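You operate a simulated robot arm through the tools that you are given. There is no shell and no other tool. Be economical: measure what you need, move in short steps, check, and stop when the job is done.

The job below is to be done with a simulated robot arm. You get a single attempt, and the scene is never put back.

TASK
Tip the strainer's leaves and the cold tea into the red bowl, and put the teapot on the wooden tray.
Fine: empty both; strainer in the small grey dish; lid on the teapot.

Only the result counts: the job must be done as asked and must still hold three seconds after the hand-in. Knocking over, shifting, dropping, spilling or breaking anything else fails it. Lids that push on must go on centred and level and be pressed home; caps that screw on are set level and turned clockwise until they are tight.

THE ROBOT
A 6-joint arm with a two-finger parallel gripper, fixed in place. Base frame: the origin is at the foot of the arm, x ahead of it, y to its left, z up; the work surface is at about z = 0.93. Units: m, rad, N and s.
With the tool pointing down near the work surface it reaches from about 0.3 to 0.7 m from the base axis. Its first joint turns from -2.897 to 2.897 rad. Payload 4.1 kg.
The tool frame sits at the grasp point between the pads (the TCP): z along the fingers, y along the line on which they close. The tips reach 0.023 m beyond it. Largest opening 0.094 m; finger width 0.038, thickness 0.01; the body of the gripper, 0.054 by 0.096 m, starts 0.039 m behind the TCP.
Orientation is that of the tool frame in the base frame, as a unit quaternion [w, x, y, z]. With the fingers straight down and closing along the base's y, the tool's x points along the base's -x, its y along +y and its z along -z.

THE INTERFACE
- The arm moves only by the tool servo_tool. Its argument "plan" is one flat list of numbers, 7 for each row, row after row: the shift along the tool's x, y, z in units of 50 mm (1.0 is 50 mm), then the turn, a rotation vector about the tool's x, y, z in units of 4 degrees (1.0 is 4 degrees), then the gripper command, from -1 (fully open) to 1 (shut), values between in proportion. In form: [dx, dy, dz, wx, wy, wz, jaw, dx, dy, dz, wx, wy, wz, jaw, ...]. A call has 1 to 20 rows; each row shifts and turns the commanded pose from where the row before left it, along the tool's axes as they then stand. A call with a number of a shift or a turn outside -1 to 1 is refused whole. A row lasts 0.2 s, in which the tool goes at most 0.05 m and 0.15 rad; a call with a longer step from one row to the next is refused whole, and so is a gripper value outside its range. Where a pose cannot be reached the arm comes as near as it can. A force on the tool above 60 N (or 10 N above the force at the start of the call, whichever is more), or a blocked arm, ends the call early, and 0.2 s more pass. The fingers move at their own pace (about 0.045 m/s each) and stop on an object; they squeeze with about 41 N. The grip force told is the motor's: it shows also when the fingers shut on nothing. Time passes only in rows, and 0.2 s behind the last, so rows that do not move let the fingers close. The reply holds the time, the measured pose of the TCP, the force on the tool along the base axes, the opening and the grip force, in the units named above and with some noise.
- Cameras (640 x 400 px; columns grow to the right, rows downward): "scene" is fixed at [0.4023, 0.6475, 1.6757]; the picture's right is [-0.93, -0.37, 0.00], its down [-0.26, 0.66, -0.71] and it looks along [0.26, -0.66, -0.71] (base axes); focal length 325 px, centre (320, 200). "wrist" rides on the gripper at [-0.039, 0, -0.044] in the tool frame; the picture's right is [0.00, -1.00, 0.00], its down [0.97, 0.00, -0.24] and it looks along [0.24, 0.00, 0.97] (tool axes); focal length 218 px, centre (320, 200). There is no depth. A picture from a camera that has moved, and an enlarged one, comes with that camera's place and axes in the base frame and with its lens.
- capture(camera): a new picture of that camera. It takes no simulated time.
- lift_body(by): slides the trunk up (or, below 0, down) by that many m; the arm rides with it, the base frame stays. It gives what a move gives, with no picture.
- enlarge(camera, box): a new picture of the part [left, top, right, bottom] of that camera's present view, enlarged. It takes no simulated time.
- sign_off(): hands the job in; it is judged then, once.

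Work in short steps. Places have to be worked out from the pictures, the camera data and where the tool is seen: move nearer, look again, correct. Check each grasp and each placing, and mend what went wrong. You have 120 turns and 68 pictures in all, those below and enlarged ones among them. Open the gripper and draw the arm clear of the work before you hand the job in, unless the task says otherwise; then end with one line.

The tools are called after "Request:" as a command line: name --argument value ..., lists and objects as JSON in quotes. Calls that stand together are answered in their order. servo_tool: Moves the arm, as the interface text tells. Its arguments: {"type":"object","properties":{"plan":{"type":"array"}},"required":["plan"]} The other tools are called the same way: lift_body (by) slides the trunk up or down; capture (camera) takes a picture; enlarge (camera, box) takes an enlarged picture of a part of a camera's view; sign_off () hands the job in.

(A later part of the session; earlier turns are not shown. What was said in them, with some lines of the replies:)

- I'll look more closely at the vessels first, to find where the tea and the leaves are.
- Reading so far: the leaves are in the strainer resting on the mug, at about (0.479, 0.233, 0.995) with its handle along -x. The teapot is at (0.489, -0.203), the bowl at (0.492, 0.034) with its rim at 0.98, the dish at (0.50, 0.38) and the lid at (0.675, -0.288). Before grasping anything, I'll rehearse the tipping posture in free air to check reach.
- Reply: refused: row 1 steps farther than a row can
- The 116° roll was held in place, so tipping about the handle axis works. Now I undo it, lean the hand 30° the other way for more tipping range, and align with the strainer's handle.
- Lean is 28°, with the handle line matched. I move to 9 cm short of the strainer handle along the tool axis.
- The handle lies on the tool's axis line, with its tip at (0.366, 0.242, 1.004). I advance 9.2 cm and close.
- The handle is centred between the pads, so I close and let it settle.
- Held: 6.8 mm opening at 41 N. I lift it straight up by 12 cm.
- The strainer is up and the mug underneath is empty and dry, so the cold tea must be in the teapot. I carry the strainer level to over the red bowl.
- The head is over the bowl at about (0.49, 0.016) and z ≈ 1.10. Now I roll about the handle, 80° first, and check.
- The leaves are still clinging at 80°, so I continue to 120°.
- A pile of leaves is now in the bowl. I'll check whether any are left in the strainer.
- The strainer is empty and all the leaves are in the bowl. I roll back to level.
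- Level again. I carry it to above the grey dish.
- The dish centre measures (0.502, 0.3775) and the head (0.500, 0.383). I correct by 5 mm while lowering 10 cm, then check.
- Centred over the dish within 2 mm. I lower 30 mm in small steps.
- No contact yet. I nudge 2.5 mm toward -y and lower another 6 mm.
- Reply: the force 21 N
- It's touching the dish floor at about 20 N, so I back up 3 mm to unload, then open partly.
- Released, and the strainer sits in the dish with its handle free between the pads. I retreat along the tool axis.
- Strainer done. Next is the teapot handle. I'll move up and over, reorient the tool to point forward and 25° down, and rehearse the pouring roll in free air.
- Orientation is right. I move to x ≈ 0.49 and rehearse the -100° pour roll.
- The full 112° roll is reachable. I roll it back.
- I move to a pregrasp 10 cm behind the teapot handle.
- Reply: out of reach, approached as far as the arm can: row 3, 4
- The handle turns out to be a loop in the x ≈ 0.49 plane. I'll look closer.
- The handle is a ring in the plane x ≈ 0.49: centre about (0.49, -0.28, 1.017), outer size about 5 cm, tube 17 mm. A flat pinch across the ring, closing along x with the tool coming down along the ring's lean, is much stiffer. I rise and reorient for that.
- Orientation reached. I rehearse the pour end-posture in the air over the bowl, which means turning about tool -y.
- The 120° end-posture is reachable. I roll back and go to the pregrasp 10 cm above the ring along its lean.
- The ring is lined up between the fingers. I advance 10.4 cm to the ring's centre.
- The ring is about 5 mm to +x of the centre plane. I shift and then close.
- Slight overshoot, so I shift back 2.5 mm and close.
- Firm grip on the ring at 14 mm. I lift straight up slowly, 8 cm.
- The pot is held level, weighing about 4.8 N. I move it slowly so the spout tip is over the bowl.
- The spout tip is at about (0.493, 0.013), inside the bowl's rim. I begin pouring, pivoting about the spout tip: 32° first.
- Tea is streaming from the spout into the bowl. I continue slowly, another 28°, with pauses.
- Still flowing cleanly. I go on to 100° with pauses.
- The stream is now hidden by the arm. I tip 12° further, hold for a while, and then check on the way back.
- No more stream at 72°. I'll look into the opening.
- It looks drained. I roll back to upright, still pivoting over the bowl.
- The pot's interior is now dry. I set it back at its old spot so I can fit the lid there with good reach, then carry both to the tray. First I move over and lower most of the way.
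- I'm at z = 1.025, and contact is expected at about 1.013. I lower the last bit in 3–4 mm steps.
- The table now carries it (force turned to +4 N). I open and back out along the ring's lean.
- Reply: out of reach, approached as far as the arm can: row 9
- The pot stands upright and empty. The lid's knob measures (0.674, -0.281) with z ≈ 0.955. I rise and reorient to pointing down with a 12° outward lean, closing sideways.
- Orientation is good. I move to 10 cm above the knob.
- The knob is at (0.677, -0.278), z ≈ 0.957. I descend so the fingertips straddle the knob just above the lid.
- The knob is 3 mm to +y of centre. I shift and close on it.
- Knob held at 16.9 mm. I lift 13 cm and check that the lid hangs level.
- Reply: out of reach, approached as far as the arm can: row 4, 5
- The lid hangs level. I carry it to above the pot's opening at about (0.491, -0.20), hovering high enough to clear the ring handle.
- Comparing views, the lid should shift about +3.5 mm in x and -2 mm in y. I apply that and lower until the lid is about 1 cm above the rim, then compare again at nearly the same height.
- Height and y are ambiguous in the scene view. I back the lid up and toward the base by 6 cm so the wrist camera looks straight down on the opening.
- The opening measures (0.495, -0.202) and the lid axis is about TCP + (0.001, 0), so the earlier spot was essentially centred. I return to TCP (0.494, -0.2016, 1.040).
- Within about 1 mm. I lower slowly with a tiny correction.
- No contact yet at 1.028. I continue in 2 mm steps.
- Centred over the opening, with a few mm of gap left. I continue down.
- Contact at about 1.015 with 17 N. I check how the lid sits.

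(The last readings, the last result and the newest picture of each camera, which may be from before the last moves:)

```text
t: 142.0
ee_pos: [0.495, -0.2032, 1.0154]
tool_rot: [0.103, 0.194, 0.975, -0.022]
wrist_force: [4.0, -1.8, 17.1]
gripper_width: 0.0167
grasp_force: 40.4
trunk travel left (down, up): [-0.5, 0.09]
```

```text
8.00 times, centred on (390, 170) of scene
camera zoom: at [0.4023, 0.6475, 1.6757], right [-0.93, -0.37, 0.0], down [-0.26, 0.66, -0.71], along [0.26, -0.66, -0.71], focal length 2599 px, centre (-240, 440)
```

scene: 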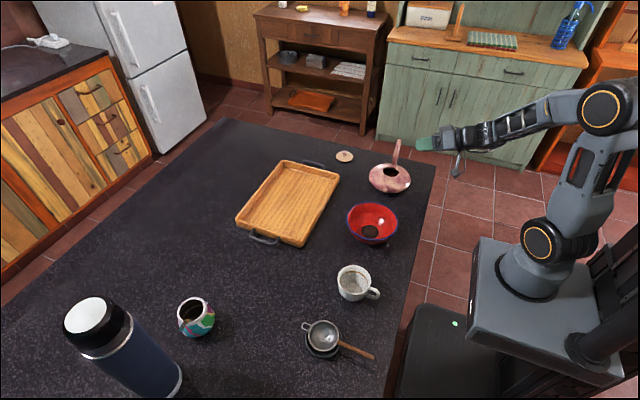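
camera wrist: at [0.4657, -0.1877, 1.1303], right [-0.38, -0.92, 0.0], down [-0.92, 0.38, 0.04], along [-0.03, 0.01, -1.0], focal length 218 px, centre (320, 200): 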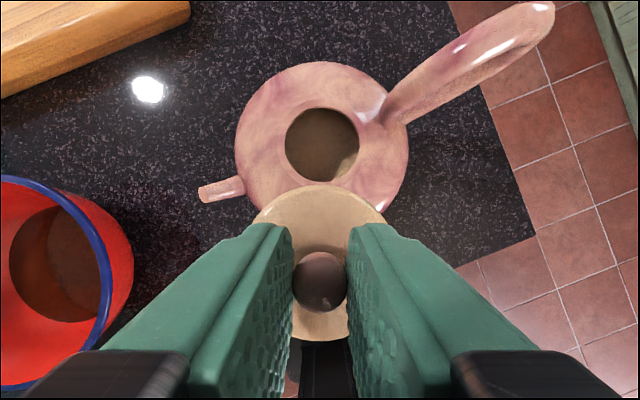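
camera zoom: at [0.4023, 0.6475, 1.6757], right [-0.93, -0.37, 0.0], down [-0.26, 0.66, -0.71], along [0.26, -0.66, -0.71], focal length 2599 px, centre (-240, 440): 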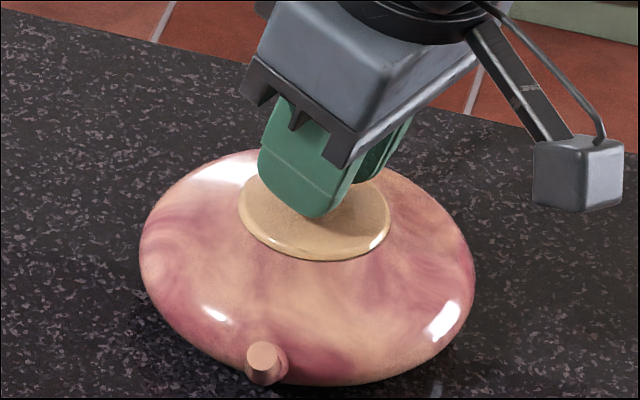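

It's seated, centred and level. I press slightly more (1 mm command), relieve, and then open.

Request:
servo_tool --plan '[0.0042, 0, 0.02, 0, 0, 0, 1, 0, 0, 0, 0, 0, 0, 1]'

Request:
servo_tool --plan '[-0.0125, 0, -0.059, 0, 0, 0, 1, 0, 0, 0, 0, 0, 0, 1, 0, 0, 0, 0, 0, 0, 0.6, 0, 0, 0, 0, 0, 0, 0.4, 0, 0, 0, 0, 0, 0, 0.3, 0, 0, 0, 0, 0, 0, 0.3, 0, 0, -0.3, 0, 0, 0, 0.3, 0, 0, -0.6, 0, 0, 0, 0.3, 0, 0, -0.9, 0, 0, 0, 0.3, 0, 0, -0.9, 0, 0, 0, 0]'

Request:
enlarge --camera "scene" --box '[358, 145, 422, 195]'

```text
t: 142.6
ee_pos: [0.4945, -0.2015, 1.0146]
tool_rot: [0.104, 0.194, 0.975, -0.022]
wrist_force: [8.0, 0.7, 26.1]
gripper_width: 0.0169
grasp_force: 40.9
trunk travel left (down, up): [-0.5, 0.09]
```

```text
t: 144.8
ee_pos: [0.4688, -0.1922, 1.1461]
tool_rot: [0.101, 0.194, 0.976, -0.022]
wrist_force: [-0.5, 0.3, -0.7]
gripper_width: 0.0468
grasp_force: 0.1
trunk travel left (down, up): [-0.5, 0.09]
```

```text
8.00 times, centred on (390, 170) of scene
camera zoom: at [0.4023, 0.6475, 1.6757], right [-0.93, -0.37, 0.0], down [-0.26, 0.66, -0.71], along [0.26, -0.66, -0.71], focal length 2599 px, centre (-240, 440)
```

zoom: 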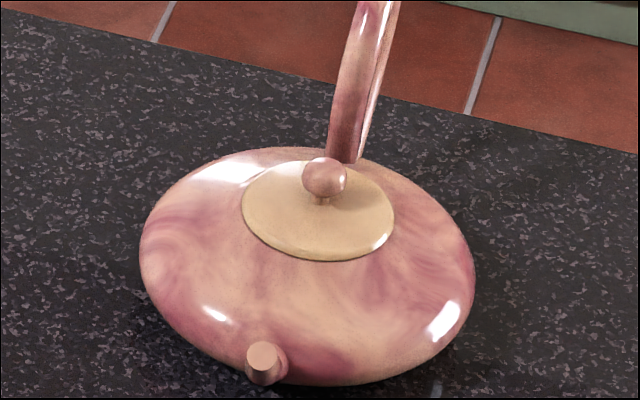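

The lid is seated level and centred. Now I regrasp the ring, this time with the tool turned the other way round so the handle can face the base on the tray. Reorienting.

Request:
servo_tool --plan '[0, 0, -0.95, 0, 0, 0, 0, 0, 0, 0, -0.372, -0.118, -0.9006, 0, 0, 0, 0, -0.372, -0.118, -0.9006, 0, 0, 0, 0, -0.372, -0.118, -0.9006, 0, 0, 0, 0, -0.372, -0.118, -0.9006, 0, 0, 0, 0, -0.372, -0.118, -0.9006, 0, 0, 0, 0, -0.372, -0.118, -0.9006, 0, 0, 0, 0, -0.372, -0.118, -0.9006, 0, 0, 0, 0, -0.372, -0.118, -0.9006, 0, 0, 0, 0, -0.372, -0.118, -0.9006, 0, 0, 0, 0, -0.372, -0.118, -0.9006, 0, 0, 0, 0, -0.372, -0.118, -0.9006, 0, 0, 0, 0, -0.372, -0.118, -0.9006, 0, 0, 0, 0, -0.372, -0.118, -0.9006, 0, 0, 0, 0, -0.372, -0.118, -0.9006, 0, 0, 0, 0, -0.372, -0.118, -0.9006, 0, 0, 0, 0, -0.372, -0.118, -0.9006, 0, 0, 0, 0, -0.372, -0.118, -0.9006, 0, 0, 0, 0, -0.372, -0.118, -0.9006, 0, 0, 0, 0, -0.372, -0.118, -0.9006, 0]'

Request:
servo_tool --plan '[0, 0, 0, -0.372, -0.118, -0.9006, 0, 0, 0, 0, -0.372, -0.118, -0.9006, 0, 0, 0, 0, -0.372, -0.118, -0.9006, 0, 0, 0, 0, -0.372, -0.118, -0.9006, 0, 0, 0, 0, -0.372, -0.118, -0.9006, 0, 0, 0, 0, -0.372, -0.118, -0.9006, 0, 0, 0, 0, -0.372, -0.118, -0.9006, 0, 0, 0, 0, -0.372, -0.118, -0.9006, 0, 0, 0, 0, -0.372, -0.118, -0.9006, 0, 0, 0, 0, -0.372, -0.118, -0.9006, 0]'

```text
t: 149.0
ee_pos: [0.4593, -0.1886, 1.1925]
tool_rot: [0.185, -0.414, 0.881, 0.138]
wrist_force: [0.8, -0.2, 0.2]
gripper_width: 0.0469
grasp_force: 0.0
trunk travel left (down, up): [-0.5, 0.09]
```

```text
t: 151.2
ee_pos: [0.4606, -0.1875, 1.194]
tool_rot: [0.198, -0.678, 0.679, 0.201]
wrist_force: [-1.0, 0.2, -0.2]
gripper_width: 0.0473
grasp_force: 0.2
trunk travel left (down, up): [-0.5, 0.09]
```

Orientation reached. I move to the pregrasp above the ring.

Request:
servo_tool --plan '[0.862, -0.1715, 0.015, 0, 0, 0, 0, 0.862, -0.1715, 0.015, 0, 0, 0, 0, 0.862, -0.1715, 0.015, 0, 0, 0, 0, 0.862, -0.1715, 0.015, 0, 0, 0, 0, 0, 0, 0, 0, 0, 0, 0]'

Request:
capture --camera "wrist"

```text
t: 152.4
ee_pos: [0.4944, -0.3321, 1.0959]
tool_rot: [0.198, -0.678, 0.679, 0.201]
wrist_force: [0.7, 0.6, -0.4]
gripper_width: 0.047
grasp_force: 0.0
trunk travel left (down, up): [-0.5, 0.09]
```

```text
8 pictures are left
camera wrist: at [0.4945, -0.3226, 1.1554], right [1.0, 0.0, 0.0], down [0.0, -0.95, -0.32], along [0.0, 0.32, -0.95], focal length 218 px, centre (320, 200)
```

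wrist: 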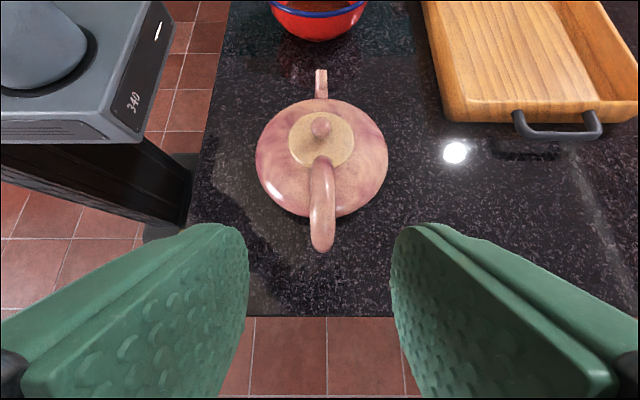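

The ring is centred between the fingers. I advance 9.7 cm and close.

Request:
servo_tool --plan '[-0.03, 0, 0.6, 0, 0, 0, 0, 0, 0, 0.6, 0, 0, 0, 0, 0, 0, 0.45, 0, 0, 0, 0, 0, 0, 0.3, 0, 0, 0, 0, 0, 0, 0, 0, 0, 0, 0, 0, 0, 0, 0, 0, 0, 0.5, 0, 0, 0, 0, 0, 0, 1, 0, 0, 0, 0, 0, 0, 1, 0, 0, 0, 0, 0, 0, 1, 0, 0, 0, 0, 0, 0, 1]'

```text
t: 154.6
ee_pos: [0.4931, -0.2768, 1.0148]
tool_rot: [0.198, -0.678, 0.679, 0.201]
wrist_force: [3.6, -0.4, 1.5]
gripper_width: 0.0139
grasp_force: 40.9
trunk travel left (down, up): [-0.5, 0.09]
```

Ring gripped. I lift slowly 7 cm, then begin the yaw that turns the handle toward the base.

Request:
servo_tool --plan '[-0.054, 0, -0.084, 0, 0, 0, 1, -0.108, 0, -0.168, 0, 0, 0, 1, -0.162, 0, -0.252, 0, 0, 0, 1, -0.162, 0, -0.252, 0, 0, 0, 1, -0.162, 0, -0.252, 0, 0, 0, 1, -0.108, 0, -0.168, 0, 0, 0, 1, 0, 0, 0, 0, 0, 0, 1]'

Request:
servo_tool --plan '[0, 0, 0, 0.27, 0, 0.42, 1, 0, 0, 0, 0.54, 0, 0.84, 1, 0, 0, 0, 0.54, 0, 0.84, 1, 0, 0, 0, 0.54, 0, 0.84, 1, 0, 0, 0, 0.54, 0, 0.84, 1, 0, 0, 0, 0.54, 0, 0.84, 1, 0, 0, 0, 0.54, 0, 0.84, 1, 0, 0, 0, 0.54, 0, 0.84, 1, 0, 0, 0, 0.54, 0, 0.84, 1, 0, 0, 0, 0.54, 0, 0.84, 1, 0, 0, 0, 0.54, 0, 0.84, 1, 0, 0, 0, 0.54, 0, 0.84, 1, 0, 0, 0, 0.54, 0, 0.84, 1, 0, 0, 0, 0.27, 0, 0.42, 1]'

Request:
capture --camera "scene"

```text
t: 156.2
ee_pos: [0.4948, -0.2771, 1.0862]
tool_rot: [0.198, -0.677, 0.679, 0.201]
wrist_force: [-0.2, -0.1, -4.2]
gripper_width: 0.014
grasp_force: 41.1
trunk travel left (down, up): [-0.5, 0.09]
```

```text
t: 159.2
ee_pos: [0.4948, -0.2761, 1.0866]
tool_rot: [0.264, -0.312, 0.908, 0.094]
wrist_force: [0.5, -0.2, -4.8]
gripper_width: 0.0139
grasp_force: 40.7
trunk travel left (down, up): [-0.5, 0.09]
```

```text
7 pictures are left
```

scene: 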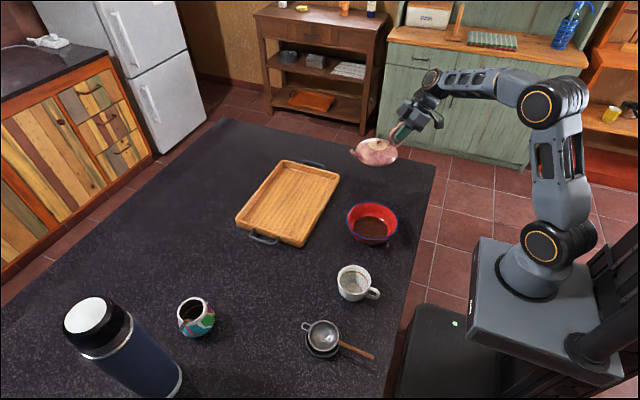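

All good: the lid is on and the pot level. I finish the yaw (38° more) and then carry it over the tray.

Request:
servo_tool --plan '[0, 0, 0, 0.54, 0, 0.84, 1, 0, 0, 0, 0.54, 0, 0.84, 1, 0, 0, 0, 0.54, 0, 0.84, 1, 0, 0, 0, 0.54, 0, 0.84, 1, 0, 0, 0, 0.54, 0, 0.84, 1, 0, 0, 0, 0.54, 0, 0.84, 1, 0, 0, 0, 0.54, 0, 0.84, 1, 0, 0, 0, 0.54, 0, 0.84, 1, 0, 0, 0, 0.54, 0, 0.84, 1, 0, 0, 0, 0.27, 0, 0.42, 1, 0, 0, 0, 0, 0, 0, 1]'

Request:
servo_tool --plan '[-0.12, 0.22, 0.08, 0, 0, 0, 1, -0.25, 0.44, 0.162, 0, 0, 0, 1, -0.25, 0.44, 0.162, 0, 0, 0, 1, -0.25, 0.44, 0.162, 0, 0, 0, 1, -0.25, 0.44, 0.162, 0, 0, 0, 1, -0.25, 0.44, 0.162, 0, 0, 0, 1, -0.25, 0.44, 0.162, 0, 0, 0, 1, -0.25, 0.44, 0.162, 0, 0, 0, 1, -0.25, 0.44, 0.162, 0, 0, 0, 1, -0.25, 0.44, 0.162, 0, 0, 0, 1, -0.25, 0.44, 0.162, 0, 0, 0, 1, -0.25, 0.44, 0.162, 0, 0, 0, 1, -0.15, 0.26, 0.1, 0, 0, 0, 1, 0, 0, 0, 0, 0, 0, 1]'

Request:
enlarge --camera "scene" --box '[220, 120, 420, 260]'

```text
t: 161.6
ee_pos: [0.4929, -0.2765, 1.0868]
tool_rot: [0.281, -0.001, 0.96, 0.001]
wrist_force: [0.7, -0.5, -5.3]
gripper_width: 0.0143
grasp_force: 41.1
trunk travel left (down, up): [-0.5, 0.09]
```

```text
t: 164.6
ee_pos: [0.6747, -0.0113, 1.0834]
tool_rot: [0.279, -0.001, 0.96, 0.002]
wrist_force: [-0.1, -0.1, -5.7]
gripper_width: 0.0141
grasp_force: 41.3
trunk travel left (down, up): [-0.5, 0.09]
```

```text
2.86 times, centred on (320, 190) of scene
camera zoom: at [0.4023, 0.6475, 1.6757], right [-0.93, -0.37, 0.0], down [-0.26, 0.66, -0.71], along [0.26, -0.66, -0.71], focal length 928 px, centre (320, 229)
```

zoom: 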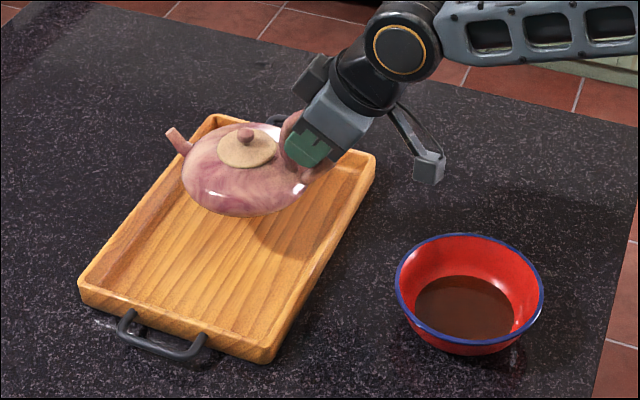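

The pot is over the middle of the tray. I lower 4.8 cm, then creep.

Request:
servo_tool --plan '[0.13, 0, 0.202, 0, 0, 0, 1, 0.13, 0, 0.202, 0, 0, 0, 1, 0.13, 0, 0.202, 0, 0, 0, 1, 0.097, 0, 0.151, 0, 0, 0, 1, 0, 0, 0, 0, 0, 0, 1]'

Request:
servo_tool --plan '[0.027, 0, 0.042, 0, 0, 0, 1, 0.027, 0, 0.042, 0, 0, 0, 1, 0, 0, 0, 0, 0, 0, 1]'

```text
t: 165.8
ee_pos: [0.6726, -0.0094, 1.0398]
tool_rot: [0.28, -0.001, 0.96, 0.001]
wrist_force: [0.0, -0.1, -5.6]
gripper_width: 0.0139
grasp_force: 41.0
trunk travel left (down, up): [-0.5, 0.09]
```

```text
t: 166.6
ee_pos: [0.6731, -0.0093, 1.0348]
tool_rot: [0.278, -0.001, 0.96, 0.002]
wrist_force: [0.0, 0.7, -5.3]
gripper_width: 0.014
grasp_force: 40.7
trunk travel left (down, up): [-0.5, 0.09]
```

Still free at 1.035, so I creep further.

Request:
servo_tool --plan '[0.027, 0, 0.042, 0, 0, 0, 1, 0.027, 0, 0.042, 0, 0, 0, 1, 0, 0, 0, 0, 0, 0, 1]'

Request:
servo_tool --plan '[0.0216, 0, 0.0336, 0, 0, 0, 1, 0, 0, 0, 0, 0, 0, 1]'

Request:
servo_tool --plan '[0.0216, 0, 0.0336, 0, 0, 0, 1, 0, 0, 0, 0, 0, 0, 1]'

```text
t: 167.4
ee_pos: [0.6732, -0.0101, 1.0304]
tool_rot: [0.278, -0.001, 0.961, 0.001]
wrist_force: [0.6, -1.5, -5.6]
gripper_width: 0.0141
grasp_force: 41.2
trunk travel left (down, up): [-0.5, 0.09]
```

```text
t: 168.0
ee_pos: [0.6732, -0.0099, 1.0282]
tool_rot: [0.279, -0.001, 0.96, 0.001]
wrist_force: [0.5, 0.0, -4.4]
gripper_width: 0.0142
grasp_force: 41.6
trunk travel left (down, up): [-0.5, 0.09]
```

```text
t: 168.6
ee_pos: [0.6728, -0.0101, 1.026]
tool_rot: [0.279, -0.001, 0.96, 0.001]
wrist_force: [0.4, -0.2, -4.7]
gripper_width: 0.014
grasp_force: 40.9
trunk travel left (down, up): [-0.5, 0.09]
```

Request:
servo_tool --plan '[0.0216, 0, 0.0336, 0, 0, 0, 1, 0, 0, 0, 0, 0, 0, 1]'

Request:
servo_tool --plan '[0.0162, 0, 0.0252, 0, 0, 0, 1, 0, 0, 0, 0, 0, 0, 1]'

```text
t: 169.2
ee_pos: [0.6723, -0.011, 1.0231]
tool_rot: [0.278, -0.001, 0.96, 0.001]
wrist_force: [-0.3, -0.3, -4.9]
gripper_width: 0.0141
grasp_force: 41.4
trunk travel left (down, up): [-0.5, 0.09]
```

```text
t: 169.8
ee_pos: [0.673, -0.0092, 1.0235]
tool_rot: [0.28, -0.001, 0.96, 0.001]
wrist_force: [-0.2, 0.6, -5.3]
gripper_width: 0.0142
grasp_force: 41.3
trunk travel left (down, up): [-0.5, 0.09]
```

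Still hanging at 1.0235, so I keep going in 1.5 mm steps.

Request:
servo_tool --plan '[0.0162, 0, 0.0252, 0, 0, 0, 1, 0, 0, 0, 0, 0, 0, 1]'

Request:
servo_tool --plan '[0.0162, 0, 0.0252, 0, 0, 0, 1, 0, 0, 0, 0, 0, 0, 1]'

```text
t: 170.4
ee_pos: [0.6729, -0.0096, 1.0221]
tool_rot: [0.28, -0.001, 0.96, 0.002]
wrist_force: [-0.7, 0.2, -1.5]
gripper_width: 0.0139
grasp_force: 40.8
trunk travel left (down, up): [-0.5, 0.09]
```

```text
t: 171.0
ee_pos: [0.6719, -0.0113, 1.0215]
tool_rot: [0.281, -0.002, 0.96, 0.001]
wrist_force: [-0.6, -0.1, 4.8]
gripper_width: 0.0138
grasp_force: 41.0
trunk travel left (down, up): [-0.5, 0.09]
```

Contact: the tray carries it (+4.8 N). I check before releasing.

Request:
enlarge --camera "scene" --box '[230, 140, 370, 240]'

```text
4.00 times, centred on (300, 190) of scene
camera zoom: at [0.4023, 0.6475, 1.6757], right [-0.93, -0.37, 0.0], down [-0.26, 0.66, -0.71], along [0.26, -0.66, -0.71], focal length 1300 px, centre (400, 240)
```

zoom: 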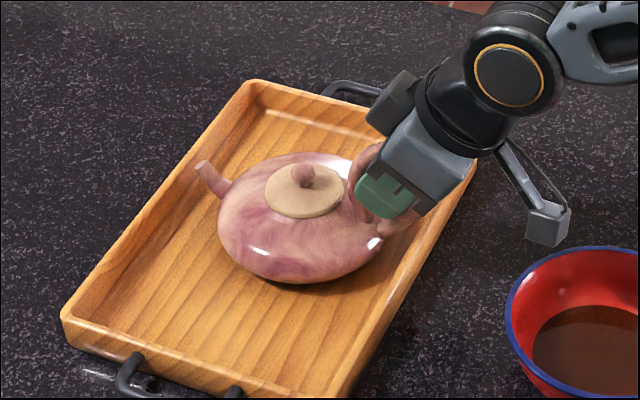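

The pot stands on the tray floor with its lid in place. I open gently and back out along the tool axis.

Request:
servo_tool --plan '[0, 0, 0, 0, 0, 0, 0.6, 0, 0, 0, 0, 0, 0, 0.3, 0, 0, 0, 0, 0, 0, 0, 0, 0, 0, 0, 0, 0, 0, 0, 0, 0, 0, 0, 0, 0, 0, 0, -0.3, 0, 0, 0, 0, 0, 0, -0.6, 0, 0, 0, 0, 0, 0, -0.9, 0, 0, 0, 0, 0, 0, -0.9, 0, 0, 0, 0, 0, 0, -0.9, 0, 0, 0, 0]'

Request:
capture --camera "scene"

Request:
enlarge --camera "scene" --box '[240, 140, 360, 240]'

```text
t: 173.2
ee_pos: [0.5735, -0.0104, 1.1711]
tool_rot: [0.279, 0.0, 0.96, 0.001]
wrist_force: [0.4, 0.1, 1.2]
gripper_width: 0.0469
grasp_force: 0.1
trunk travel left (down, up): [-0.5, 0.09]
```

```text
4 pictures are left
```

scene: 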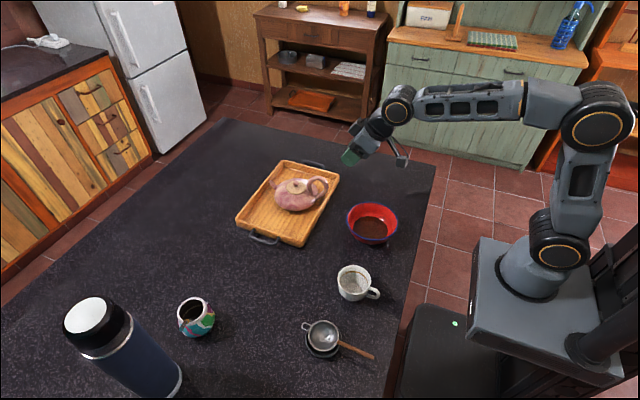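

```text
4.00 times, centred on (300, 190) of scene
camera zoom: at [0.4023, 0.6475, 1.6757], right [-0.93, -0.37, 0.0], down [-0.26, 0.66, -0.71], along [0.26, -0.66, -0.71], focal length 1300 px, centre (400, 240)
```

zoom: 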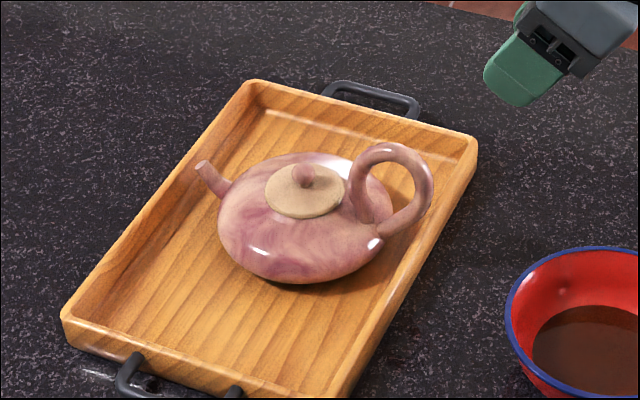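

Everything is in place: the leaves and tea are in the bowl, the strainer is in the dish, and the lidded pot is on the tray. I draw the arm clear and open fully.

Request:
servo_tool --plan '[-0.36, 0, -0.56, 0, 0, 0, -1, -0.36, 0, -0.56, 0, 0, 0, -1, -0.36, 0, -0.56, 0, 0, 0, -1, 0, 0, -0.8, 0, 0, 0, -1, 0, 0, 0, 0, 0, 0, -1, 0, 0, 0, 0, 0, 0, -1]'

Request:
enlarge --camera "scene" --box '[220, 140, 420, 370]'

```text
t: 174.6
ee_pos: [0.5577, -0.008, 1.3019]
tool_rot: [0.28, -0.001, 0.96, 0.0]
wrist_force: [0.9, -0.8, -0.5]
gripper_width: 0.0941
grasp_force: 0.1
trunk travel left (down, up): [-0.5, 0.09]
```

```text
1.74 times, centred on (320, 255) of scene
camera zoom: at [0.4023, 0.6475, 1.6757], right [-0.93, -0.37, 0.0], down [-0.26, 0.66, -0.71], along [0.26, -0.66, -0.71], focal length 565 px, centre (320, 104)
```

zoom: 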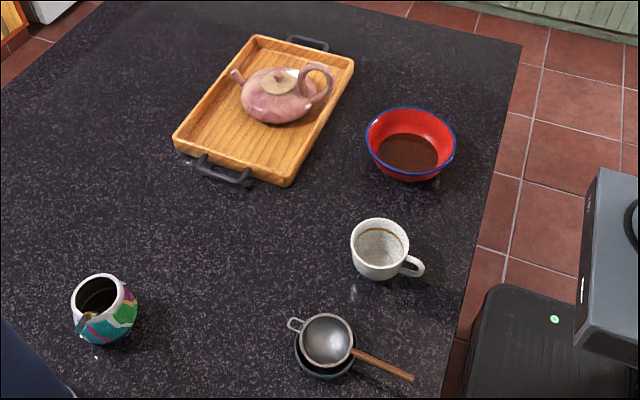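

The final view confirms the result, and the arm is clear, so I hand in the job.

Request:
sign_off

```text
The job is handed in.
```

The leaves and the cold tea are in the red bowl, the empty strainer is in the small grey dish, and the empty teapot stands on the wooden tray with its lid on.
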